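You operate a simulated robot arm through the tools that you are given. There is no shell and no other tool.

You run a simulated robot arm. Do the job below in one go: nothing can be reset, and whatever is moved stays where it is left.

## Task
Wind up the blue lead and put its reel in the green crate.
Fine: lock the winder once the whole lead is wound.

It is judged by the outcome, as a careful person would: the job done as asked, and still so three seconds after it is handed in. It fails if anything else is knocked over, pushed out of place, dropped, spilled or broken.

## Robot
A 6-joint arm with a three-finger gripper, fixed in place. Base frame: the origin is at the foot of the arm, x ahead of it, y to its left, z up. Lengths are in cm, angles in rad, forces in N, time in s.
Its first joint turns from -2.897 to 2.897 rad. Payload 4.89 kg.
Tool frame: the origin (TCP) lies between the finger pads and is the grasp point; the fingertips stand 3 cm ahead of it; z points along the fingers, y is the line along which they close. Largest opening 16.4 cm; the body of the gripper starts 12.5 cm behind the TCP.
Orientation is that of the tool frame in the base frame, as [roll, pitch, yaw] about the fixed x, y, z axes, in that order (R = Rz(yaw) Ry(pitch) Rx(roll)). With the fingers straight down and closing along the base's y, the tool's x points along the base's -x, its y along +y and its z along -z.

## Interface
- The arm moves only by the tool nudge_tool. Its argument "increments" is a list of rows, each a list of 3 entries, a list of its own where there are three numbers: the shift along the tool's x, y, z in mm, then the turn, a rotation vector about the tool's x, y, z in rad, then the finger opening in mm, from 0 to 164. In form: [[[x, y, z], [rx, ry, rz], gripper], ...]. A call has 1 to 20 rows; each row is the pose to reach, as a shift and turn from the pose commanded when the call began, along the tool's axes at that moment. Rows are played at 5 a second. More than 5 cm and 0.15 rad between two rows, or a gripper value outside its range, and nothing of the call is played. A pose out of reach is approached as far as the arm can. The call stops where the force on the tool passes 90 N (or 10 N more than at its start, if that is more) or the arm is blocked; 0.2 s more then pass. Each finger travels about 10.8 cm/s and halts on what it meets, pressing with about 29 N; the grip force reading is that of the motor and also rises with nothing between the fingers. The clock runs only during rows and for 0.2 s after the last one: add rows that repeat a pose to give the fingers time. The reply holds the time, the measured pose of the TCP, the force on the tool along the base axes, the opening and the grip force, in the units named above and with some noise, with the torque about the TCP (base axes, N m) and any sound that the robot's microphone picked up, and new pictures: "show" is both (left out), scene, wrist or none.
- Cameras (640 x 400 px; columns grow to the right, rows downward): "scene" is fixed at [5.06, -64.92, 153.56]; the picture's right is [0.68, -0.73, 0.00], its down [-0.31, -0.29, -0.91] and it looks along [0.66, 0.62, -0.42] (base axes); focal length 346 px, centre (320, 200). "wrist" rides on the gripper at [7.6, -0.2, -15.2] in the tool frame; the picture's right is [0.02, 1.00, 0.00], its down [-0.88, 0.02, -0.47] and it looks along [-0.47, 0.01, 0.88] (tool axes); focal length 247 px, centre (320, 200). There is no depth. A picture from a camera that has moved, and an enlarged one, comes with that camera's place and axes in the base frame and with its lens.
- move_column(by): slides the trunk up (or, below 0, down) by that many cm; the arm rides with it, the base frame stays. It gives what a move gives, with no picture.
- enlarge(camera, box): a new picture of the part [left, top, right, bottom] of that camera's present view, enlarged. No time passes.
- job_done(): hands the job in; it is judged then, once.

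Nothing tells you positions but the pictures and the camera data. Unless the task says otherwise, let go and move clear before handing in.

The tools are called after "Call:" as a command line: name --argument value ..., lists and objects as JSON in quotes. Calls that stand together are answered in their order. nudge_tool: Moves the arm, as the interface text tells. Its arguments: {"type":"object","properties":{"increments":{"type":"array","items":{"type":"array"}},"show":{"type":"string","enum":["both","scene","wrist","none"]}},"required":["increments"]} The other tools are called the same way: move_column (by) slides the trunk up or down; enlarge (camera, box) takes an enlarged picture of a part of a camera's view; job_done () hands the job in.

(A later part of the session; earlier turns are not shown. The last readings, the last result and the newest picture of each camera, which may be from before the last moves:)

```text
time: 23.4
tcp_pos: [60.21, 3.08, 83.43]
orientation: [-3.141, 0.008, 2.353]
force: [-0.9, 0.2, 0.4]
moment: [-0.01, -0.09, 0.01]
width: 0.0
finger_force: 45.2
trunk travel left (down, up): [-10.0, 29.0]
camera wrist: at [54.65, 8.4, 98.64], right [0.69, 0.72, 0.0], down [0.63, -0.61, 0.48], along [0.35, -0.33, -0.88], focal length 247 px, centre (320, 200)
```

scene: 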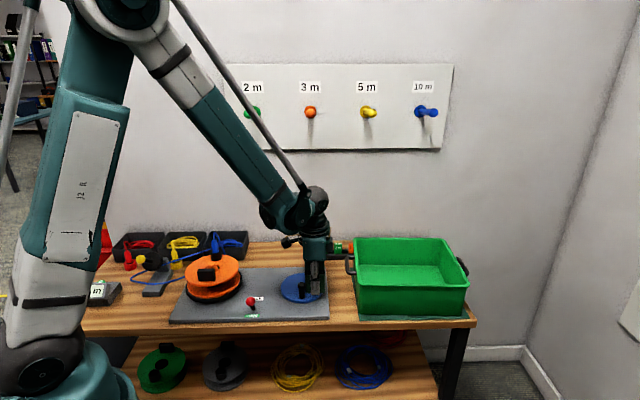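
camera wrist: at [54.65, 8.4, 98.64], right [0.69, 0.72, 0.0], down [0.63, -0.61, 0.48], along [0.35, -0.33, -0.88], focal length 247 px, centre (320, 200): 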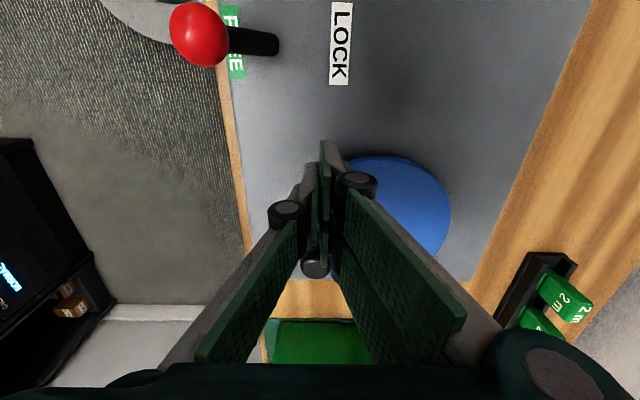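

I'm now on the other side of the knob with about 1.5 cm of clearance. I'll push counter-clockwise in small steps.

Call:
nudge_tool --increments '[[[-8, 0, 0], [0, 0, 0], 0], [[-14, 0, 0], [0, 0, 0], 0], [[-17, 0, 0], [0, 0, 0], 0], [[-20, 0, 0], [0, 0, 0], 0], [[-22, 0, 0], [0, 0, 0], 0], [[-24, 0, 0], [0, 0, 0], 0], [[-26, 0, 0], [0, 0, 0], 0], [[-28, 0.2, 0], [0, 0, 0], 0], [[-30, 0.4, 0], [0, 0, 0], 0], [[-32, 0.6, 0], [0, 0, 0], 0]]' --show "both"

Call:
enlarge --camera "scene" --box '[160, 230, 340, 340]'

```text
time: 25.6
tcp_pos: [62.56, 0.67, 83.37]
orientation: [3.14, 0.008, 2.352]
force: [-0.5, 1.3, -0.8]
moment: [0.02, 0.03, -0.02]
width: 0.0
finger_force: 44.7
trunk travel left (down, up): [-10.0, 29.0]
camera wrist: at [56.98, 6.07, 98.57], right [0.69, 0.72, 0.0], down [0.63, -0.61, 0.48], along [0.35, -0.33, -0.88], focal length 247 px, centre (320, 200)
```

scene: 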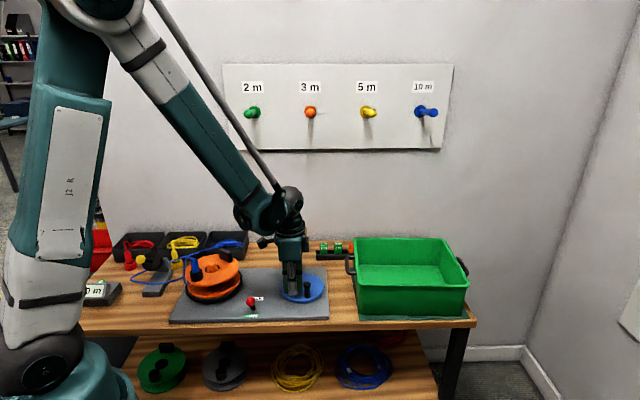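
wrist: 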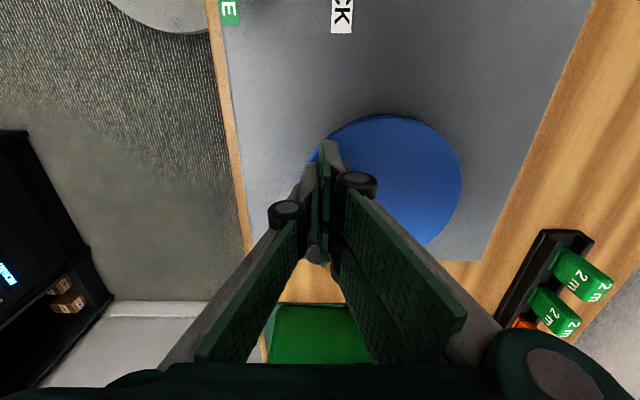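

```text
3.56 times, centred on (250, 285) of scene
camera zoom: at [5.06, -64.92, 153.56], right [0.68, -0.73, 0.0], down [-0.31, -0.29, -0.91], along [0.66, 0.62, -0.42], focal length 1231 px, centre (569, -102)
```

zoom: 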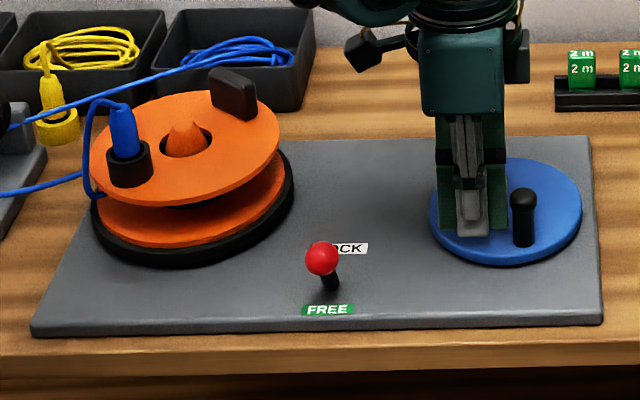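

Counter-clockwise works: the crank moved about 18° and the reel turned a lot further, so the drive is geared up. Before continuing I'll check the display and the lead.

Call:
enlarge --camera "scene" --box '[60, 220, 260, 320]'

Call:
nudge_tool --increments '[[[-8.2, -7.1, 0], [0, 0, 0], 0], [[-16.9, -6.7, 0], [0, 0, 0], 0], [[-25.8, -5.3, 0], [0, 0, 0], 0], [[-34.7, -3.0, 0], [0, 0, 0], 0]]' --show "both"

Call:
enlarge --camera "scene" --box '[60, 220, 260, 320]'

Call:
enlarge --camera "scene" --box '[160, 230, 340, 340]'

```text
3.20 times, centred on (160, 270) of scene
camera zoom: at [5.06, -64.92, 153.56], right [0.68, -0.73, 0.0], down [-0.31, -0.29, -0.91], along [0.66, 0.62, -0.42], focal length 1108 px, centre (832, -24)
```

zoom: 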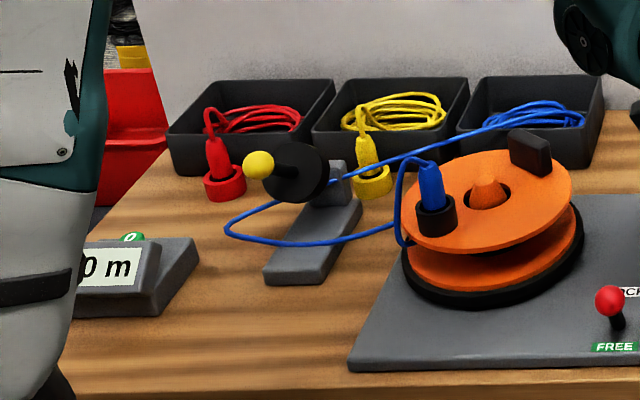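

```text
time: 26.6
tcp_pos: [64.86, -1.99, 83.41]
orientation: [3.141, 0.009, 2.353]
force: [0.5, -1.2, -0.2]
moment: [-0.05, -0.08, 0.04]
width: 0.02
finger_force: 45.4
trunk travel left (down, up): [-10.0, 29.0]
camera wrist: at [59.25, 3.37, 98.58], right [0.69, 0.72, 0.0], down [0.63, -0.61, 0.48], along [0.35, -0.33, -0.88], focal length 247 px, centre (320, 200)
```

scene: 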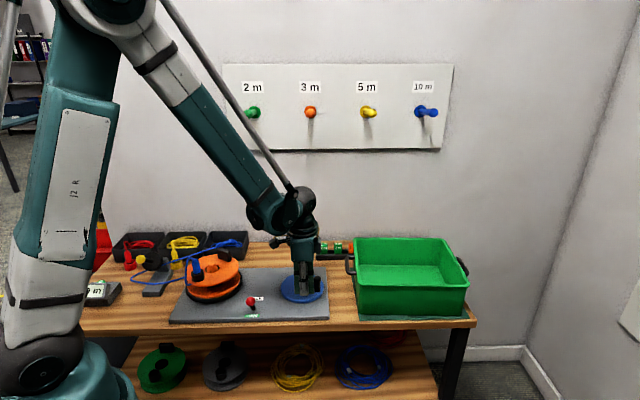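
wrist: 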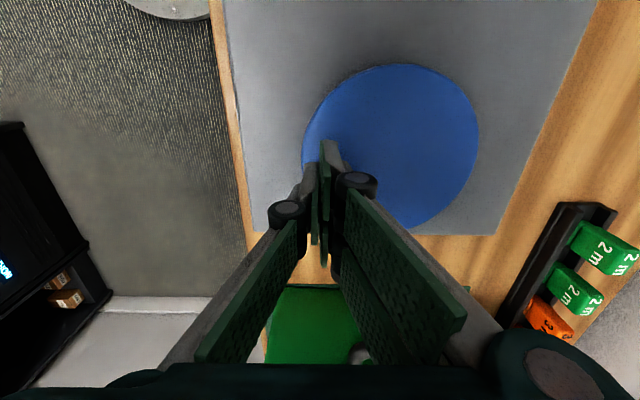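

```text
3.20 times, centred on (160, 270) of scene
camera zoom: at [5.06, -64.92, 153.56], right [0.68, -0.73, 0.0], down [-0.31, -0.29, -0.91], along [0.66, 0.62, -0.42], focal length 1108 px, centre (832, -24)
```

zoom: 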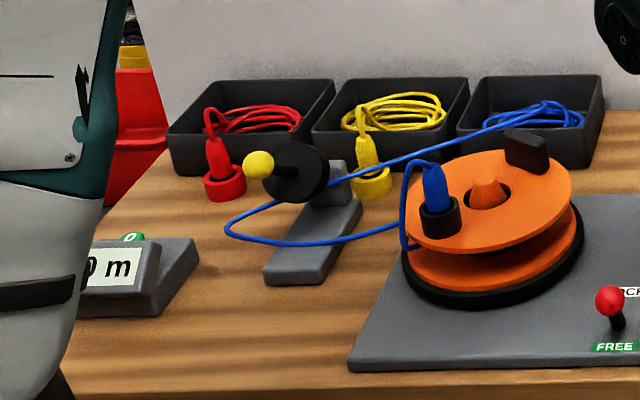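

```text
3.56 times, centred on (250, 285) of scene
camera zoom: at [5.06, -64.92, 153.56], right [0.68, -0.73, 0.0], down [-0.31, -0.29, -0.91], along [0.66, 0.62, -0.42], focal length 1231 px, centre (569, -102)
```

zoom: 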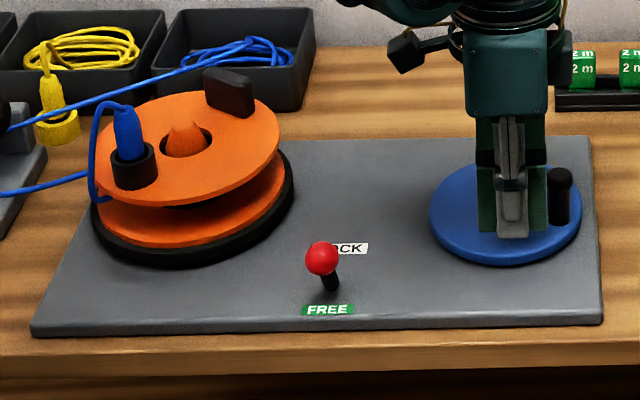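

The crank is about 67° on from its start. The reel either turned a full revolution during that last push or hardly moved. I'll make a smaller push to work out the ratio.

Call:
nudge_tool --increments '[[[-8.7, 3.2, 0], [0, 0, 0], 0], [[-17.3, 7.3, 0], [0, 0, 0], 0], [[-21.5, 9.6, 0], [0, 0, 0], 0], [[-21.5, 9.6, 0], [0, 0, 0], 0]]' --show "scene"

Call:
enlarge --camera "scene" --box '[160, 230, 340, 340]'

```text
time: 27.6
tcp_pos: [67.14, -2.87, 83.51]
orientation: [-3.141, 0.007, 2.353]
force: [0.5, 0.1, 0.3]
moment: [0.06, -0.01, 0.01]
width: 0.0
finger_force: 45.1
trunk travel left (down, up): [-10.0, 29.0]
```

scene: 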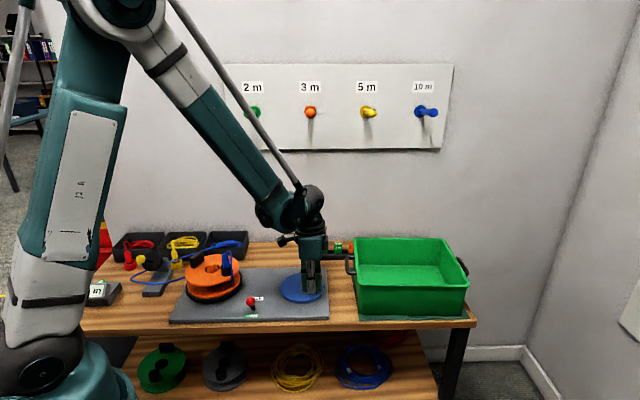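

```text
3.56 times, centred on (250, 285) of scene
camera zoom: at [5.06, -64.92, 153.56], right [0.68, -0.73, 0.0], down [-0.31, -0.29, -0.91], along [0.66, 0.62, -0.42], focal length 1231 px, centre (569, -102)
```

zoom: 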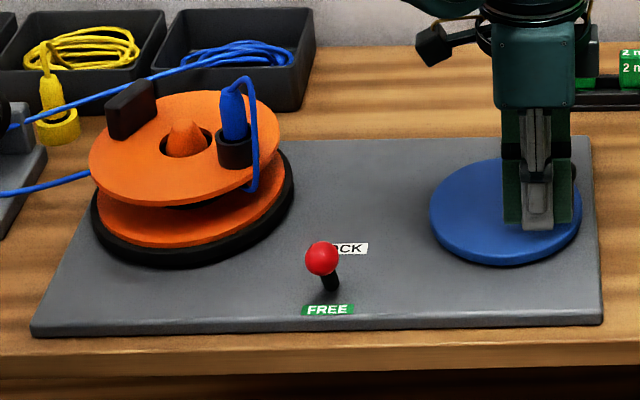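

The ratio is about 8 reel turns per crank turn, counter-clockwise. I'll keep pushing the knob round smoothly and watch the blue coil shrink.

Call:
nudge_tool --increments '[[[-10.3, 7.4, 0], [0, 0, 0], 0], [[-17.1, 13.6, 0], [0, 0, 0], 0], [[-23.2, 20.3, 0], [0, 0, 0], 0], [[-28.3, 27.4, 0], [0, 0, 0], 0], [[-32.5, 34.8, 0], [0, 0, 0], 0], [[-35.7, 42.4, 0], [0, 0, 0], 0], [[-37.6, 49.9, 0], [0, 0, 0], 0], [[-38.4, 57.4, 0], [0, 0, 0], 0], [[-38.1, 64.5, 0], [0, 0, 0], 0], [[-36.6, 71.3, 0], [0, 0, 0], 0], [[-33.9, 77.7, 0], [0, 0, 0], 0], [[-30.2, 83.5, 0], [0, 0, 0], 0], [[-25.4, 88.5, 0], [0, 0, 0], 0], [[-19.7, 92.8, 0], [0, 0, 0], 0], [[-13.2, 96.3, 0], [0, 0, 0], 0], [[-5.9, 98.8, 0], [0, 0, 0], 0], [[2, 100.5, 0], [0, 0, 0], 0], [[10.4, 101.1, 0], [0, 0, 0], 0]]' --show "both"

Call:
enlarge --camera "scene" --box '[60, 220, 340, 340]'

```text
time: 31.4
tcp_pos: [73.33, 5.13, 83.3]
orientation: [3.141, 0.007, 2.354]
force: [1.3, 0.0, 0.1]
moment: [0.0, 0.01, 0.01]
width: 0.0
finger_force: 44.9
trunk travel left (down, up): [-10.0, 29.0]
camera wrist: at [67.79, 10.45, 98.51], right [0.69, 0.72, 0.0], down [0.63, -0.61, 0.48], along [0.35, -0.33, -0.88], focal length 247 px, centre (320, 200)
```

scene: 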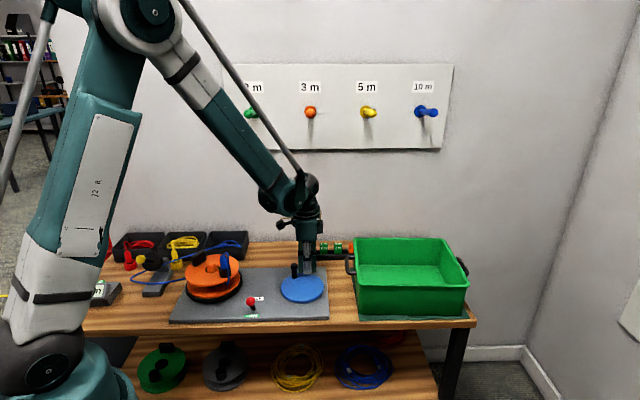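
wrist: 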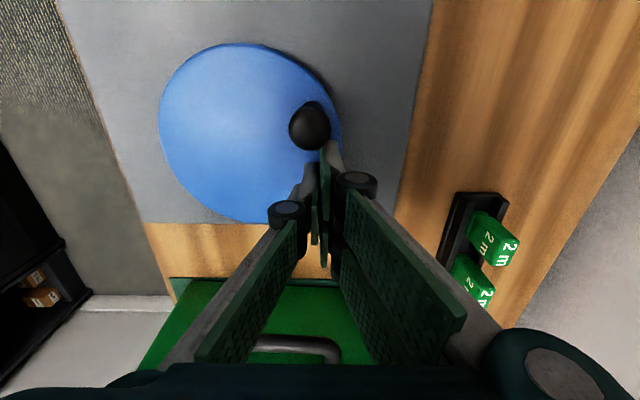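

```text
2.29 times, centred on (200, 280) of scene
camera zoom: at [5.06, -64.92, 153.56], right [0.68, -0.73, 0.0], down [-0.31, -0.29, -0.91], along [0.66, 0.62, -0.42], focal length 791 px, centre (594, 17)
```

zoom: 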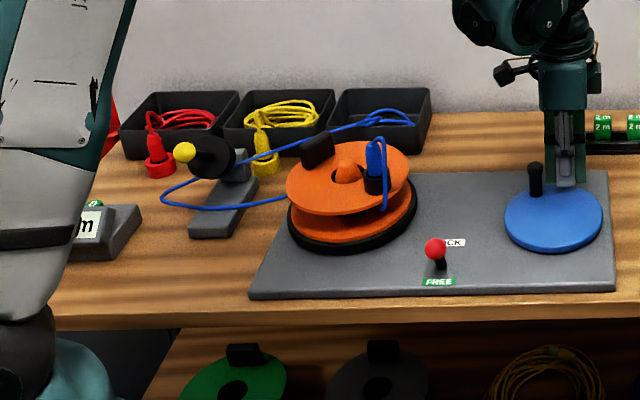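

The coil in the blue box is clearly shrinking. I'll zoom in on the coil and the reel drum to judge how much is left.

Call:
enlarge --camera "scene" --box '[180, 225, 260, 275]'

Call:
enlarge --camera "scene" --box '[85, 235, 250, 315]'

```text
8.00 times, centred on (220, 250) of scene
camera zoom: at [5.06, -64.92, 153.56], right [0.68, -0.73, 0.0], down [-0.31, -0.29, -0.91], along [0.66, 0.62, -0.42], focal length 2769 px, centre (1120, -200)
```

zoom: 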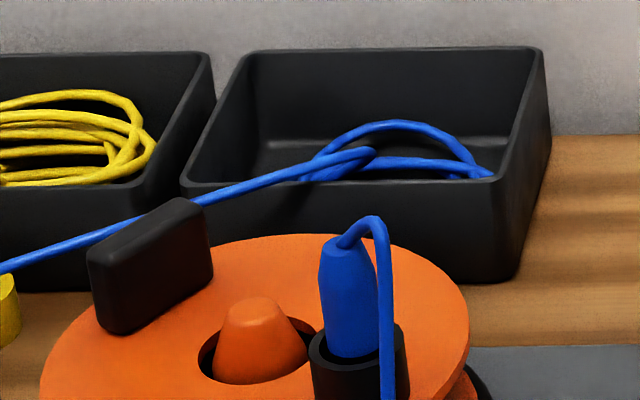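

```text
3.88 times, centred on (168, 275) of scene
camera zoom: at [5.06, -64.92, 153.56], right [0.68, -0.73, 0.0], down [-0.31, -0.29, -0.91], along [0.66, 0.62, -0.42], focal length 1342 px, centre (912, -91)
```

zoom: 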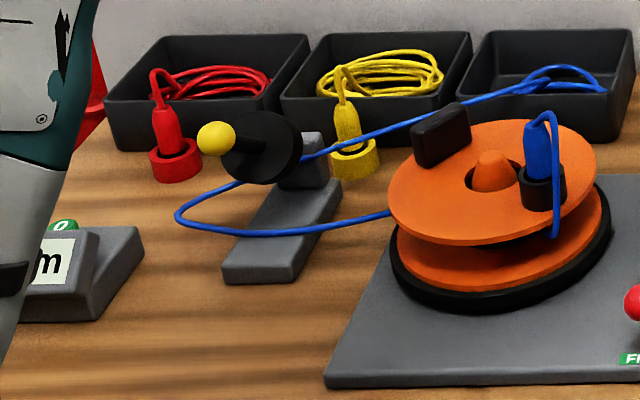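

About one or two loops remain in the box. I'll carry on in shorter pushes of about 60° and check after each one.

Call:
nudge_tool --increments '[[[8, 3, 0], [0, 0, 0], 0], [[17, 4.2, 0], [0, 0, 0], 0], [[26.2, 1.7, 0], [0, 0, 0], 0], [[35.2, -1.9, 0], [0, 0, 0], 0], [[44, -6.3, 0], [0, 0, 0], 0], [[52.2, -11.6, 0], [0, 0, 0], 0], [[60, -17.5, 0], [0, 0, 0], 0], [[66.9, -24.1, 0], [0, 0, 0], 0]]' --show "both"

Call:
enlarge --camera "scene" --box '[85, 225, 345, 335]'

Call:
enlarge --camera "scene" --box '[180, 225, 260, 275]'

```text
time: 33.2
tcp_pos: [66.97, 8.17, 83.25]
orientation: [3.141, 0.008, 2.352]
force: [0.0, 0.2, 0.3]
moment: [0.01, 0.1, 0.0]
width: 0.0
finger_force: 45.2
trunk travel left (down, up): [-10.0, 29.0]
camera wrist: at [61.48, 13.55, 98.49], right [0.69, 0.72, 0.0], down [0.63, -0.61, 0.48], along [0.35, -0.33, -0.88], focal length 247 px, centre (320, 200)
```

scene: 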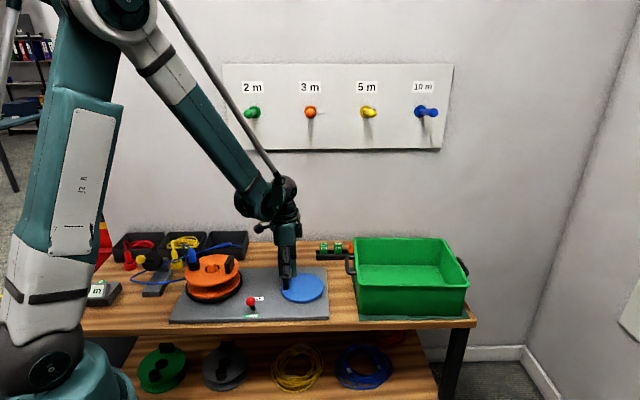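
wrist: 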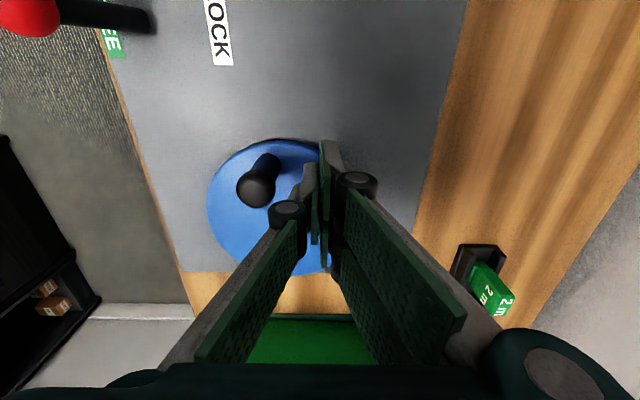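

```text
2.46 times, centred on (215, 280) of scene
camera zoom: at [5.06, -64.92, 153.56], right [0.68, -0.73, 0.0], down [-0.31, -0.29, -0.91], along [0.66, 0.62, -0.42], focal length 852 px, centre (578, 3)
```

zoom: 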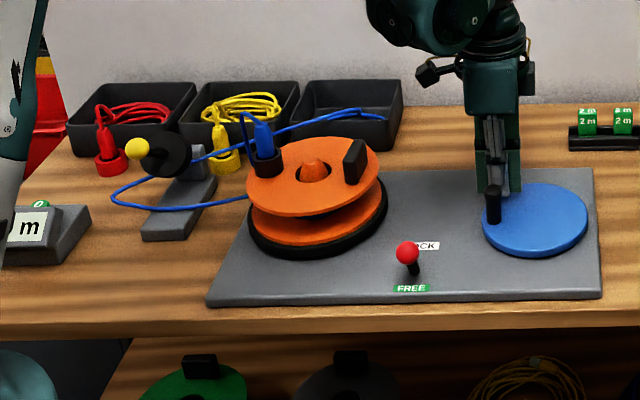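

```text
8.00 times, centred on (220, 250) of scene
camera zoom: at [5.06, -64.92, 153.56], right [0.68, -0.73, 0.0], down [-0.31, -0.29, -0.91], along [0.66, 0.62, -0.42], focal length 2769 px, centre (1120, -200)
```

zoom: 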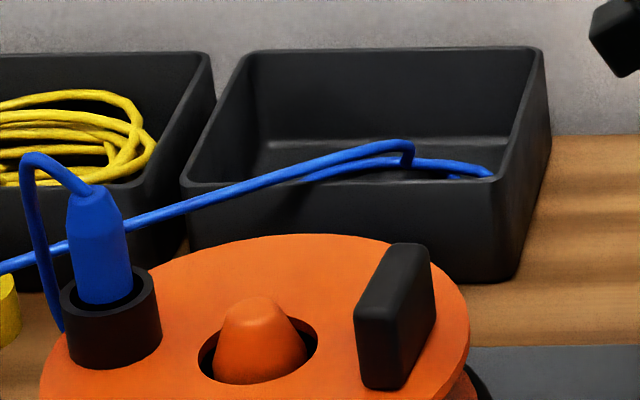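

The box is almost empty, with only the last tail still in it. I'll do another 60° or so and look again.

Call:
nudge_tool --increments '[[[6.5, -7.7, 0], [0, 0, 0], 0], [[11.6, -15.2, 0], [0, 0, 0], 0], [[15.7, -23, 0], [0, 0, 0], 0], [[18.7, -30.9, 0], [0, 0, 0], 0], [[20.5, -38.8, 0], [0, 0, 0], 0], [[21.1, -46.6, 0], [0, 0, 0], 0], [[20.5, -54, 0], [0, 0, 0], 0], [[18.7, -61.1, 0], [0, 0, 0], 0]]' --show "both"

Call:
enlarge --camera "scene" --box '[85, 225, 345, 335]'

Call:
enlarge --camera "scene" --box '[180, 225, 260, 275]'

```text
time: 35.0
tcp_pos: [61.24, 4.97, 83.36]
orientation: [-3.141, 0.008, 2.352]
force: [-0.9, 0.4, 1.6]
moment: [0.05, -0.11, -0.01]
width: 0.0
finger_force: 44.9
trunk travel left (down, up): [-10.0, 29.0]
camera wrist: at [55.61, 10.39, 98.52], right [0.69, 0.72, 0.0], down [0.63, -0.61, 0.48], along [0.34, -0.33, -0.88], focal length 247 px, centre (320, 200)
```

scene: 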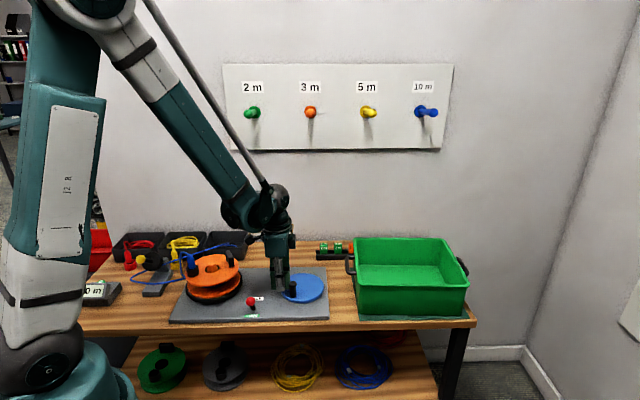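
wrist: 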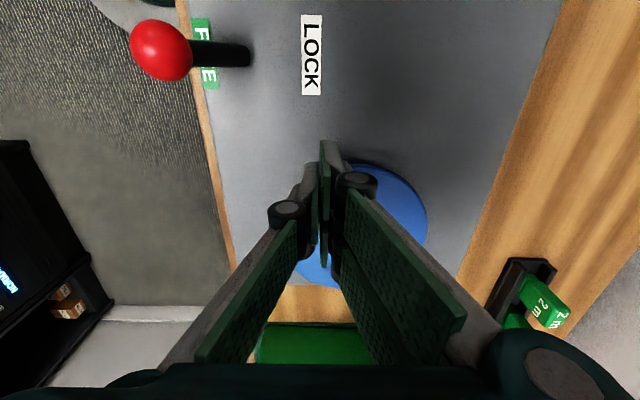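

```text
2.46 times, centred on (215, 280) of scene
camera zoom: at [5.06, -64.92, 153.56], right [0.68, -0.73, 0.0], down [-0.31, -0.29, -0.91], along [0.66, 0.62, -0.42], focal length 852 px, centre (578, 3)
```

zoom: 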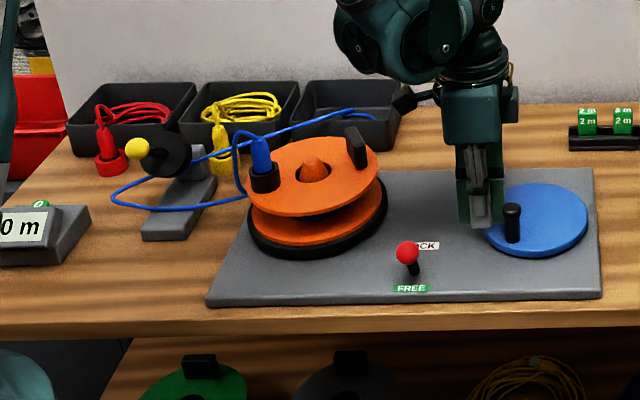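

```text
8.00 times, centred on (220, 250) of scene
camera zoom: at [5.06, -64.92, 153.56], right [0.68, -0.73, 0.0], down [-0.31, -0.29, -0.91], along [0.66, 0.62, -0.42], focal length 2769 px, centre (1120, -200)
```

zoom: 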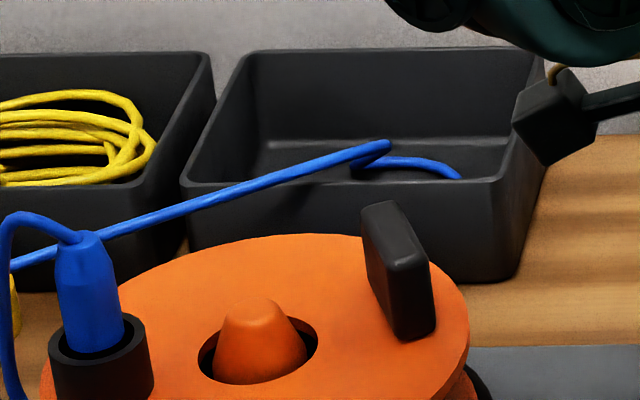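

The tail in the box is nearly gone. I'll continue the push another 55° or so.

Call:
nudge_tool --increments '[[[-2.2, -4.5, 0], [0, 0, 0], 0], [[-6.3, -10.4, 0], [0, 0, 0], 0], [[-11.4, -15.6, 0], [0, 0, 0], 0], [[-17.5, -20, 0], [0, 0, 0], 0], [[-24.4, -23.5, 0], [0, 0, 0], 0], [[-32.1, -25, 0], [0, 0, 0], 0], [[-40.4, -25.5, 0], [0, 0, 0], 0]]' --show "both"

Call:
enlarge --camera "scene" --box '[85, 225, 345, 335]'

Call:
enlarge --camera "scene" --box '[180, 225, 260, 275]'

```text
time: 36.6
tcp_pos: [62.48, 0.48, 83.23]
orientation: [-3.141, 0.009, 2.351]
force: [1.0, 0.6, 0.9]
moment: [-0.06, -0.05, -0.01]
width: 0.01
finger_force: 44.8
trunk travel left (down, up): [-10.0, 29.0]
camera wrist: at [56.89, 5.89, 98.51], right [0.69, 0.72, 0.0], down [0.63, -0.61, 0.48], along [0.35, -0.33, -0.88], focal length 247 px, centre (320, 200)
```

scene: 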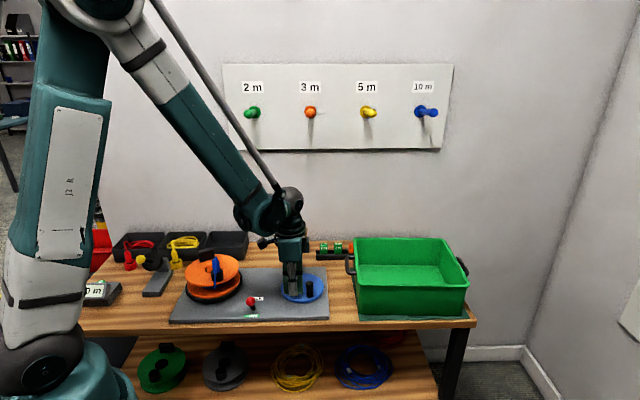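
wrist: 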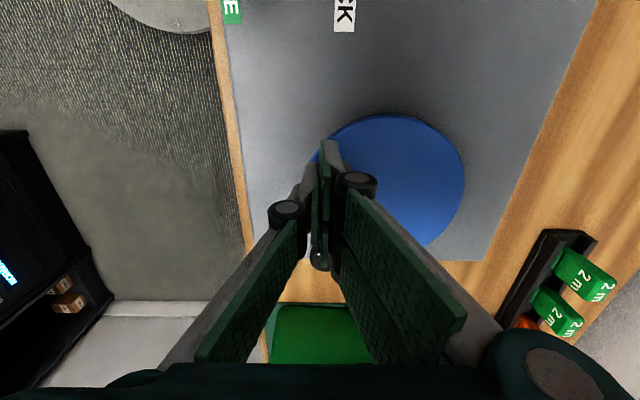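

```text
2.46 times, centred on (215, 280) of scene
camera zoom: at [5.06, -64.92, 153.56], right [0.68, -0.73, 0.0], down [-0.31, -0.29, -0.91], along [0.66, 0.62, -0.42], focal length 852 px, centre (578, 3)
```

zoom: 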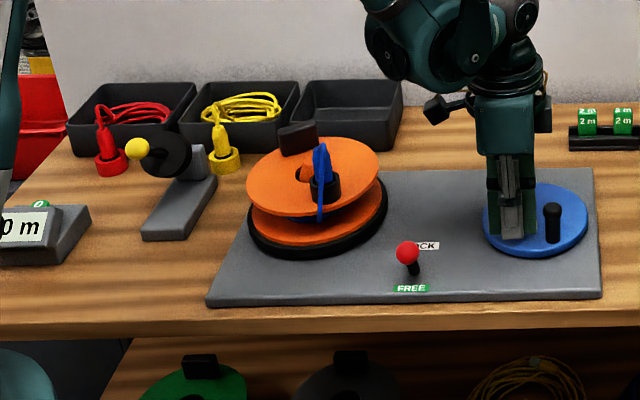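

```text
8.00 times, centred on (220, 250) of scene
camera zoom: at [5.06, -64.92, 153.56], right [0.68, -0.73, 0.0], down [-0.31, -0.29, -0.91], along [0.66, 0.62, -0.42], focal length 2769 px, centre (1120, -200)
```

zoom: 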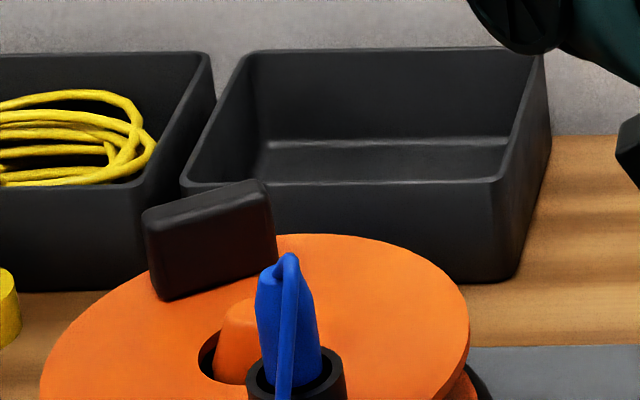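

The box and guide are now empty, so the whole blue lead looks wound. I'll zoom on the reel to confirm.

Call:
enlarge --camera "scene" --box '[175, 235, 260, 310]'

Call:
enlarge --camera "scene" --box '[100, 230, 190, 310]'

```text
5.33 times, centred on (218, 272) of scene
camera zoom: at [5.06, -64.92, 153.56], right [0.68, -0.73, 0.0], down [-0.31, -0.29, -0.91], along [0.66, 0.62, -0.42], focal length 1846 px, centre (867, -187)
```

zoom: 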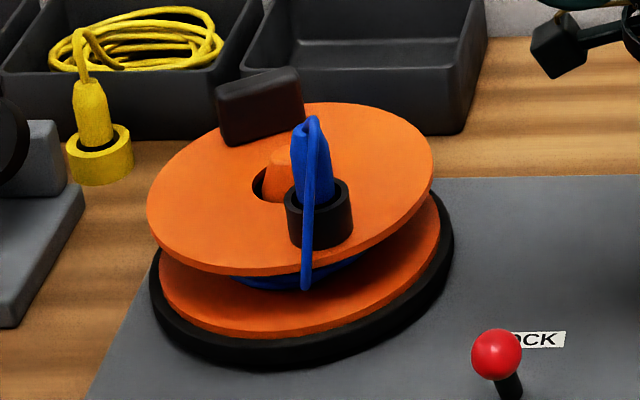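

```text
5.00 times, centred on (145, 270) of scene
camera zoom: at [5.06, -64.92, 153.56], right [0.68, -0.73, 0.0], down [-0.31, -0.29, -0.91], along [0.66, 0.62, -0.42], focal length 1731 px, centre (1195, -150)
```

zoom: 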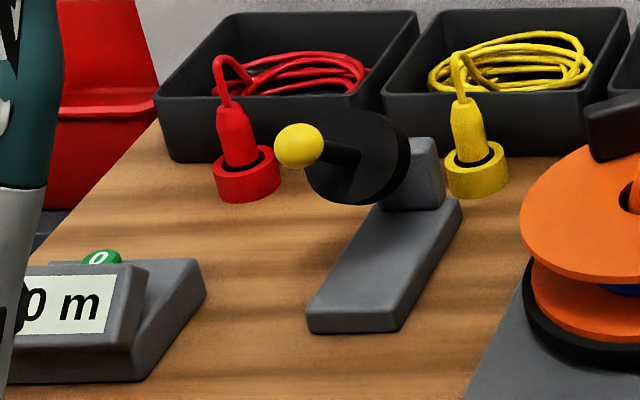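

The blue lead is fully on the drum, and the box and guide are clear. Next comes the lever, so I'll lift off the crank and move above the red ball with the fingers open.

Call:
nudge_tool --increments '[[[2, 0, -40], [0, 0.005, 0], 0], [[2, 0, -80], [0, 0.009, 0], 0], [[2, 0, -130], [0, 0.009, 0], 20], [[42, -20, -130], [0, 0.009, 0], 45], [[83, -42, -130], [0, 0.009, 0], 64], [[123, -63, -130], [0, 0.009, 0], 64], [[123, -63, -130], [0, 0.009, 0], 64]]' --show "both"

Call:
enlarge --camera "scene" --box '[160, 230, 340, 340]'

```text
time: 38.2
tcp_pos: [49.24, 4.46, 96.63]
orientation: [-3.141, 0.0, 2.352]
force: [-0.6, -0.6, -0.9]
moment: [0.01, 0.02, -0.05]
width: 6.38
finger_force: 0.1
trunk travel left (down, up): [-10.0, 29.0]
camera wrist: at [43.73, 9.8, 111.88], right [0.69, 0.72, 0.0], down [0.63, -0.61, 0.47], along [0.34, -0.33, -0.88], focal length 247 px, centre (320, 200)
```

scene: 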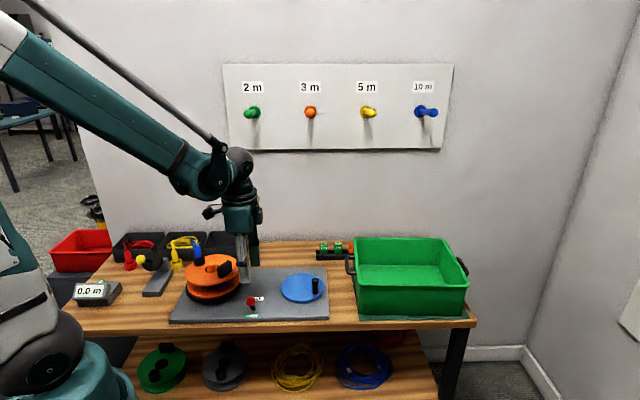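
wrist: 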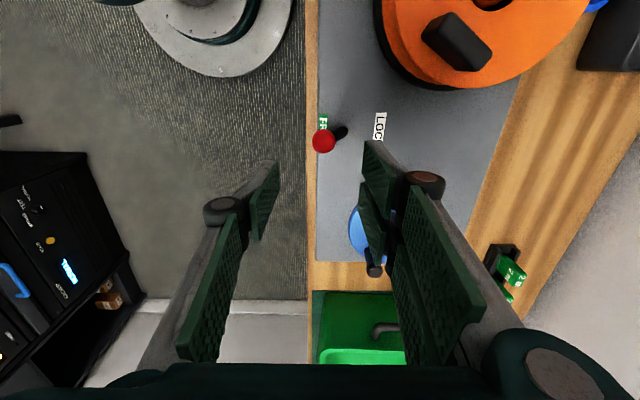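

```text
3.56 times, centred on (250, 285) of scene
camera zoom: at [5.06, -64.92, 153.56], right [0.68, -0.73, 0.0], down [-0.31, -0.29, -0.91], along [0.66, 0.62, -0.42], focal length 1231 px, centre (569, -102)
```

zoom: 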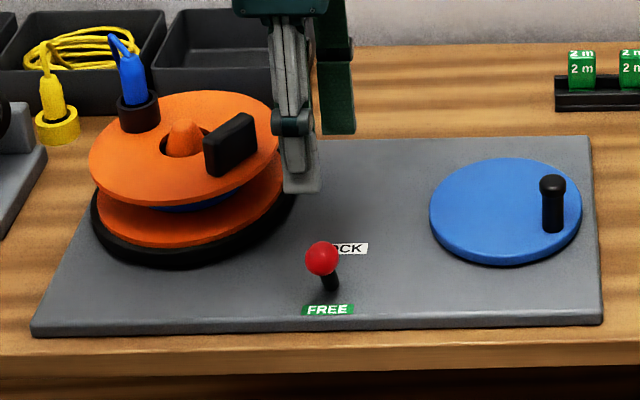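

The reel has settled with its block on the near side, and the display still reads 0.0 m. I'll lower over the ball and push it to LOCK.

Call:
nudge_tool --increments '[[[0, 2, 40], [0, 0, 0], 64], [[0, 2, 80], [0, 0, 0], 64], [[0, 2, 118], [0, 0, 0], 64], [[0, 10, 118], [0, 0, 0], 64], [[0, 18, 118], [0, 0, 0], 64], [[0, 26, 118], [0, 0, 0], 64], [[0, 34, 118], [0, 0, 0], 64], [[0, 42, 118], [0, 0, 0], 64], [[0, 50, 118], [0, 0, 0], 64], [[0, 58, 118], [0, 0, 0], 64], [[0, 65, 118], [0, 0, 0], 64], [[0, 70, 118], [0, 0, 0], 64]]' --show "both"

```text
time: 40.8
tcp_pos: [54.06, 9.88, 84.45]
orientation: [-3.141, -0.002, 2.353]
force: [-0.3, 0.4, -0.2]
moment: [0.02, -0.07, 0.0]
width: 6.42
finger_force: 0.1
trunk travel left (down, up): [-10.0, 29.0]
camera wrist: at [48.74, 15.01, 99.71], right [0.69, 0.72, 0.0], down [0.63, -0.61, 0.47], along [0.34, -0.33, -0.88], focal length 247 px, centre (320, 200)
```

scene: 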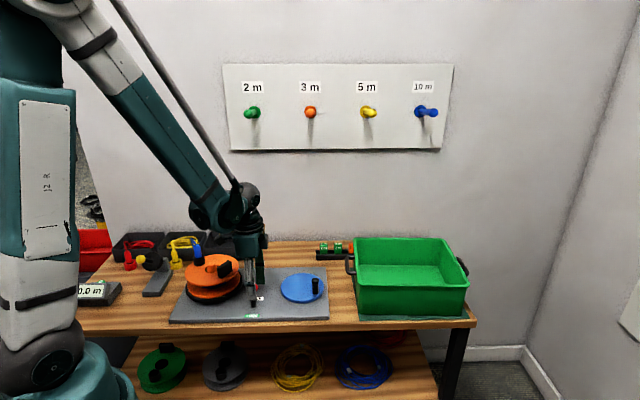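
wrist: 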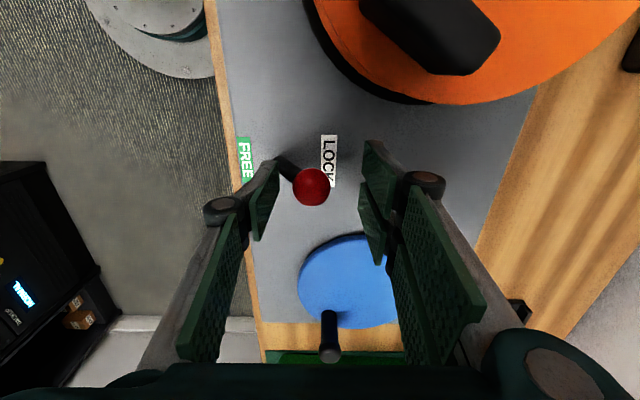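

The lever snapped over to LOCK. I'll nudge it lightly against its stop to be sure, then back off and lift.

Call:
nudge_tool --increments '[[[0, 5, 0], [0, 0, 0], 64], [[0, 9, 0], [0, 0, 0], 64], [[0, 12, 0], [0, 0, 0], 64], [[0, 12, 0], [0, 0, 0], 64]]' --show "none"

Call:
nudge_tool --increments '[[[0, -10, 0], [0, 0, 0], 70], [[0, -12, 0], [0, 0, 0], 70], [[0, -12, -50], [0, 0, 0], 70], [[0, -12, -100], [0, 0, 0], 70], [[0, -12, -150], [0, 0, 0], 70], [[0, -12, -150], [0, 0, 0], 70]]' --show "both"

Call:
enlarge --camera "scene" --box '[160, 230, 340, 340]'

```text
time: 41.8
tcp_pos: [54.97, 10.62, 84.45]
orientation: [3.141, -0.002, 2.355]
force: [-12.9, -10.1, 3.0]
moment: [-0.35, 0.42, -0.05]
width: 7.08
finger_force: 8.1
trunk travel left (down, up): [-10.0, 29.0]
```

```text
time: 43.2
tcp_pos: [54.03, 9.94, 99.25]
orientation: [3.141, -0.001, 2.352]
force: [1.1, 0.3, 0.1]
moment: [0.04, -0.01, -0.02]
width: 7.01
finger_force: 0.0
trunk travel left (down, up): [-10.0, 29.0]
camera wrist: at [48.54, 15.19, 114.69], right [0.69, 0.72, 0.0], down [0.63, -0.61, 0.47], along [0.34, -0.33, -0.88], focal length 247 px, centre (320, 200)
```

scene: 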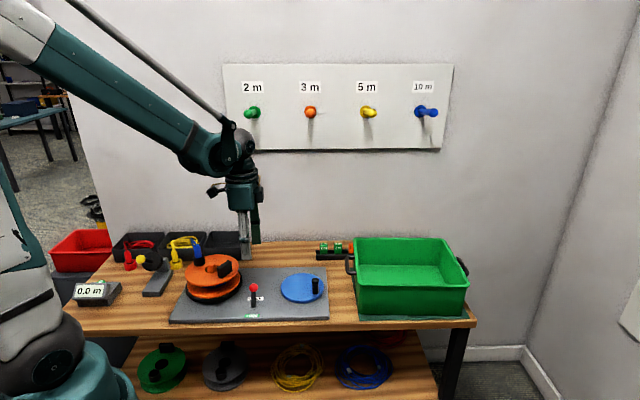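
wrist: 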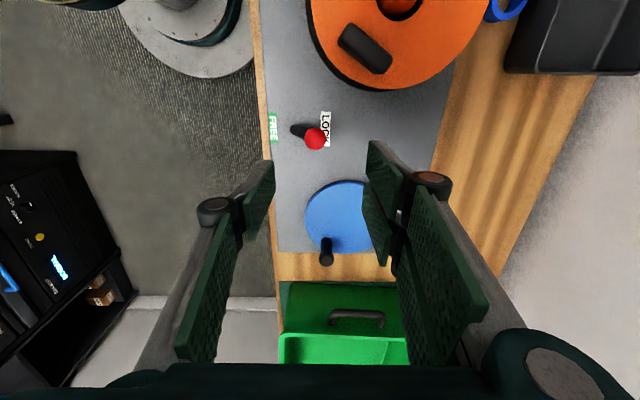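

```text
3.56 times, centred on (250, 285) of scene
camera zoom: at [5.06, -64.92, 153.56], right [0.68, -0.73, 0.0], down [-0.31, -0.29, -0.91], along [0.66, 0.62, -0.42], focal length 1231 px, centre (569, -102)
```

zoom: 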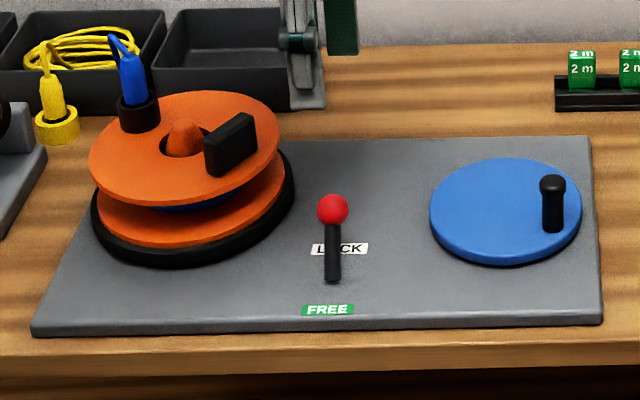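

The lever is at LOCK. Now I'll move the wrist camera over the reel to locate the handle block precisely and confirm nothing is trailing.

Call:
nudge_tool --increments '[[[20, 5, -40], [0, 0, 0], 70], [[50, 10, -70], [0, 0, 0], 70], [[90, 15, -90], [0, 0, 0], 70], [[130, 20, -90], [0, 0, 0], 70], [[170, 25, -90], [0, 0, 0], 70], [[200, 30, -90], [0, 0, 0], 70], [[200, 30, -90], [0, 0, 0], 70]]' --show "wrist"

Call:
enlarge --camera "wrist" --box '[200, 40, 460, 240]'

```text
time: 44.8
tcp_pos: [42.35, 26.27, 108.33]
orientation: [-3.14, -0.002, 2.352]
force: [0.4, -0.4, 0.2]
moment: [0.04, 0.0, -0.01]
width: 6.99
finger_force: 0.0
trunk travel left (down, up): [-10.0, 29.0]
camera wrist: at [36.9, 31.5, 123.66], right [0.69, 0.72, 0.0], down [0.63, -0.61, 0.47], along [0.34, -0.33, -0.88], focal length 247 px, centre (320, 200)
```

wrist: 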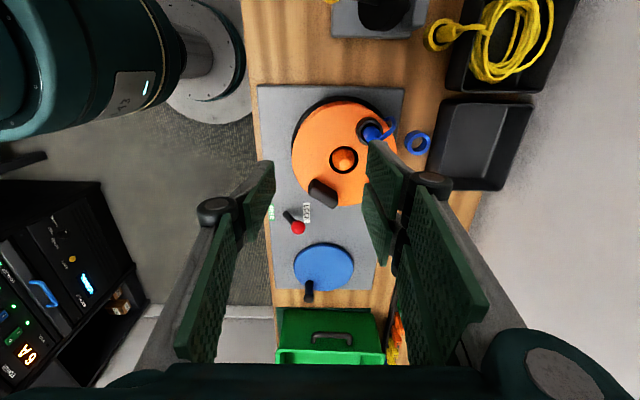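

```text
2.00 times, centred on (330, 140) of wrist
camera zoom: at [36.9, 31.5, 123.66], right [0.69, 0.72, 0.0], down [0.63, -0.61, 0.47], along [0.34, -0.33, -0.88], focal length 494 px, centre (300, 320)
```

zoom: 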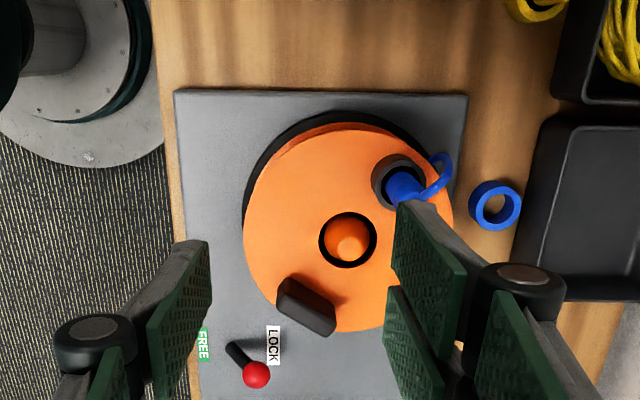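

Call:
enlarge --camera "wrist" --box '[280, 90, 400, 220]'

Call:
enlarge --camera "scene" --box '[175, 235, 260, 310]'

```text
3.08 times, centred on (340, 155) of wrist
camera zoom: at [36.9, 31.5, 123.66], right [0.69, 0.72, 0.0], down [0.63, -0.61, 0.47], along [0.34, -0.33, -0.88], focal length 760 px, centre (258, 338)
```

zoom: 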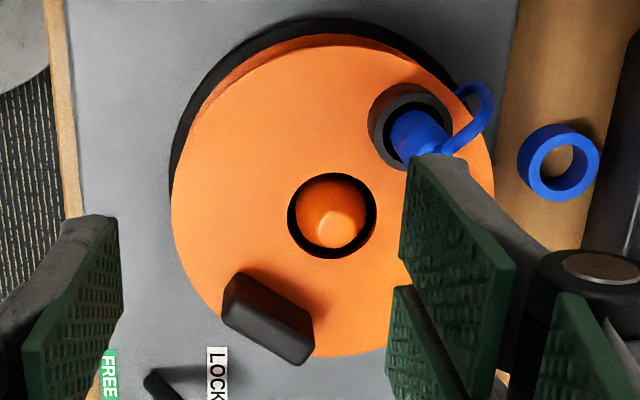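

```text
5.33 times, centred on (218, 272) of scene
camera zoom: at [5.06, -64.92, 153.56], right [0.68, -0.73, 0.0], down [-0.31, -0.29, -0.91], along [0.66, 0.62, -0.42], focal length 1846 px, centre (867, -187)
```

zoom: 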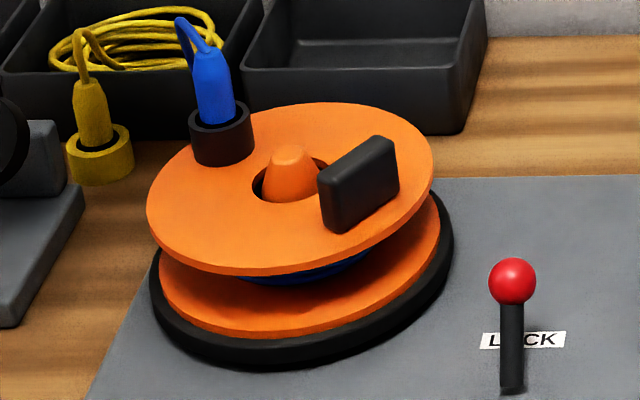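

The hub is near (49.1, 25.0), and the handle block is near (50.4, 19.2) with its top at about z 88.8 and its thin side facing radially. I'll rotate the gripper to close along that radius and hover above it.

Call:
nudge_tool --increments '[[[-13, 1, 0], [0, 0, -0.131], 60], [[-27, 2, 10], [0, 0, -0.262], 50], [[-40, 3, 20], [0, 0, -0.393], 50], [[-54, 4, 30], [0, 0, -0.524], 50], [[-67, 4, 45], [0, 0, -0.655], 50], [[-80, 5, 55], [0, 0, -0.786], 50], [[-94, 6, 70], [0, 0, -0.917], 50], [[-107, 7, 83], [0, 0, -1.047], 50], [[-107, 7, 83], [0, 0, -1.047], 50]]' --show "both"

Call:
enlarge --camera "wrist" --box '[220, 80, 420, 220]'

```text
time: 46.8
tcp_pos: [50.09, 18.9, 99.92]
orientation: [3.14, 0.0, -2.88]
force: [0.2, -0.4, 0.1]
moment: [-0.01, -0.04, 0.02]
width: 5.0
finger_force: 0.0
trunk travel left (down, up): [-10.0, 29.0]
camera wrist: at [42.92, 16.81, 115.33], right [-0.28, 0.96, 0.0], down [0.85, 0.24, 0.47], along [0.45, 0.13, -0.88], focal length 247 px, centre (320, 200)
```

scene: 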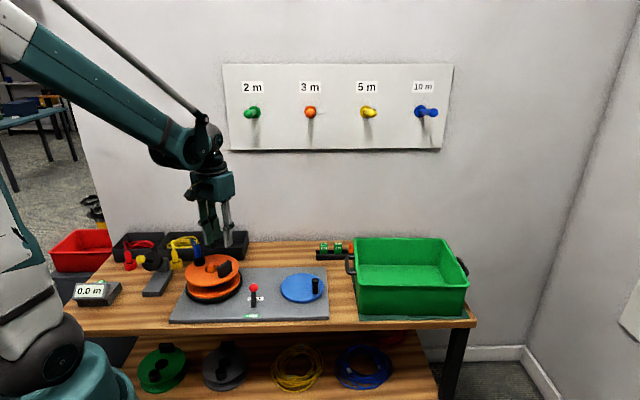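
wrist: 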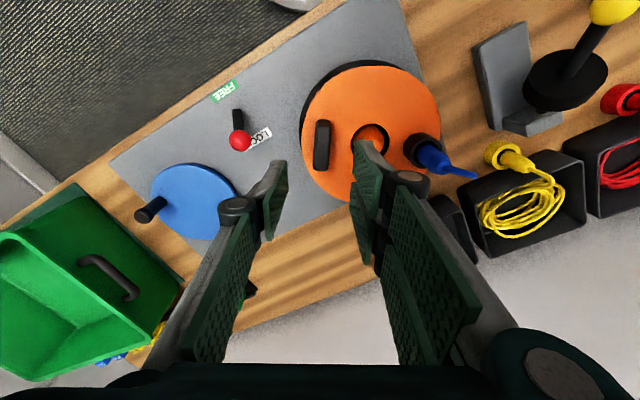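

```text
2.86 times, centred on (320, 150) of wrist
camera zoom: at [42.92, 16.81, 115.33], right [-0.28, 0.96, 0.0], down [0.85, 0.24, 0.47], along [0.45, 0.13, -0.88], focal length 706 px, centre (320, 343)
```

zoom: 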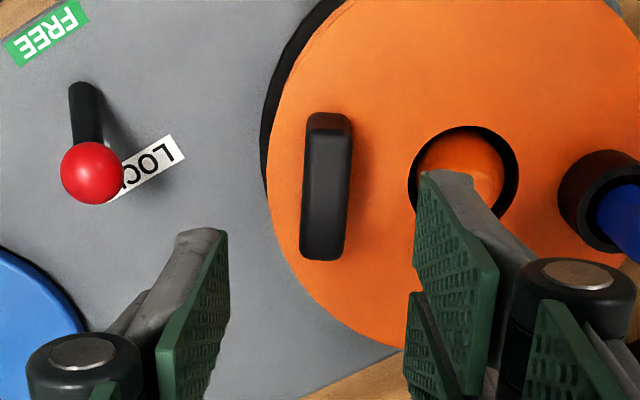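

The block is under the TCP and nearly aligned with the fingers; it needs about 2.3 mm of shift and 2.5° of turn. I'll descend slowly around it with a 4 cm opening.

Call:
nudge_tool --increments '[[[1, 2.3, 30], [0, 0, 0.044], 40], [[1, 2.3, 60], [0, 0, 0.044], 40], [[1, 2.3, 85], [0, 0, 0.044], 40], [[1, 2.3, 98], [0, 0, 0.044], 40], [[1, 2.3, 104], [0, 0, 0.044], 40], [[1, 2.3, 107], [0, 0, 0.044], 40], [[1, 2.3, 107], [0, 0, 0.044], 40]]' --show "both"

Call:
enlarge --camera "wrist" --box '[220, 80, 420, 220]'

Call:
enlarge --camera "scene" --box '[175, 235, 260, 310]'

```text
time: 48.4
tcp_pos: [50.12, 19.32, 89.45]
orientation: [3.138, 0.0, -2.926]
force: [0.4, 0.8, 0.9]
moment: [-0.01, -0.02, 0.01]
width: 3.98
finger_force: 0.0
trunk travel left (down, up): [-10.0, 29.0]
camera wrist: at [42.66, 17.35, 104.68], right [-0.23, 0.97, 0.0], down [0.86, 0.21, 0.47], along [0.46, 0.11, -0.88], focal length 247 px, centre (320, 200)
```

scene: 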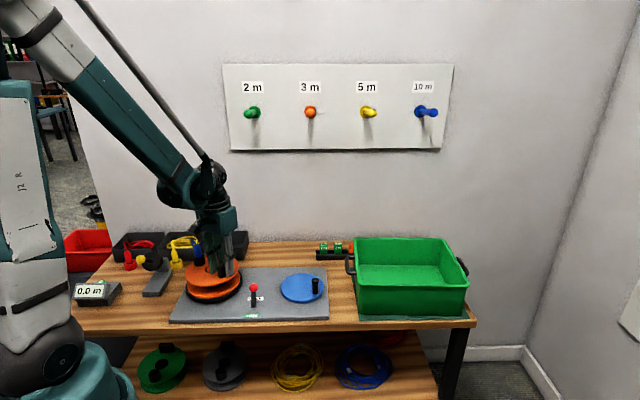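
wrist: 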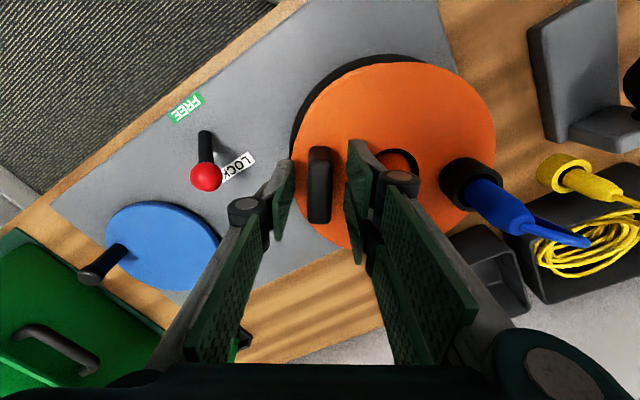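

```text
2.86 times, centred on (320, 150) of wrist
camera zoom: at [42.66, 17.35, 104.68], right [-0.23, 0.97, 0.0], down [0.86, 0.21, 0.47], along [0.46, 0.11, -0.88], focal length 706 px, centre (320, 343)
```

zoom: 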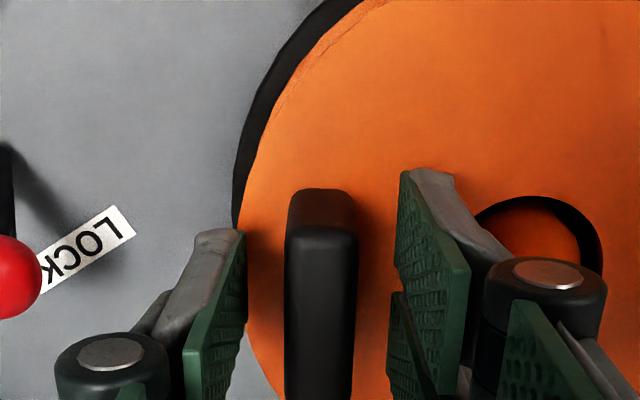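

```text
5.33 times, centred on (218, 272) of scene
camera zoom: at [5.06, -64.92, 153.56], right [0.68, -0.73, 0.0], down [-0.31, -0.29, -0.91], along [0.66, 0.62, -0.42], focal length 1846 px, centre (867, -187)
```

zoom: 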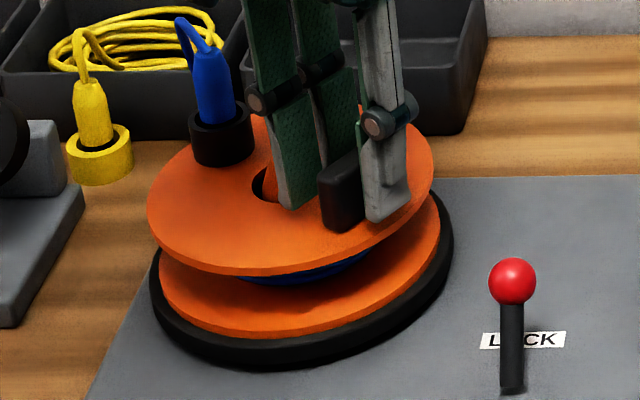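

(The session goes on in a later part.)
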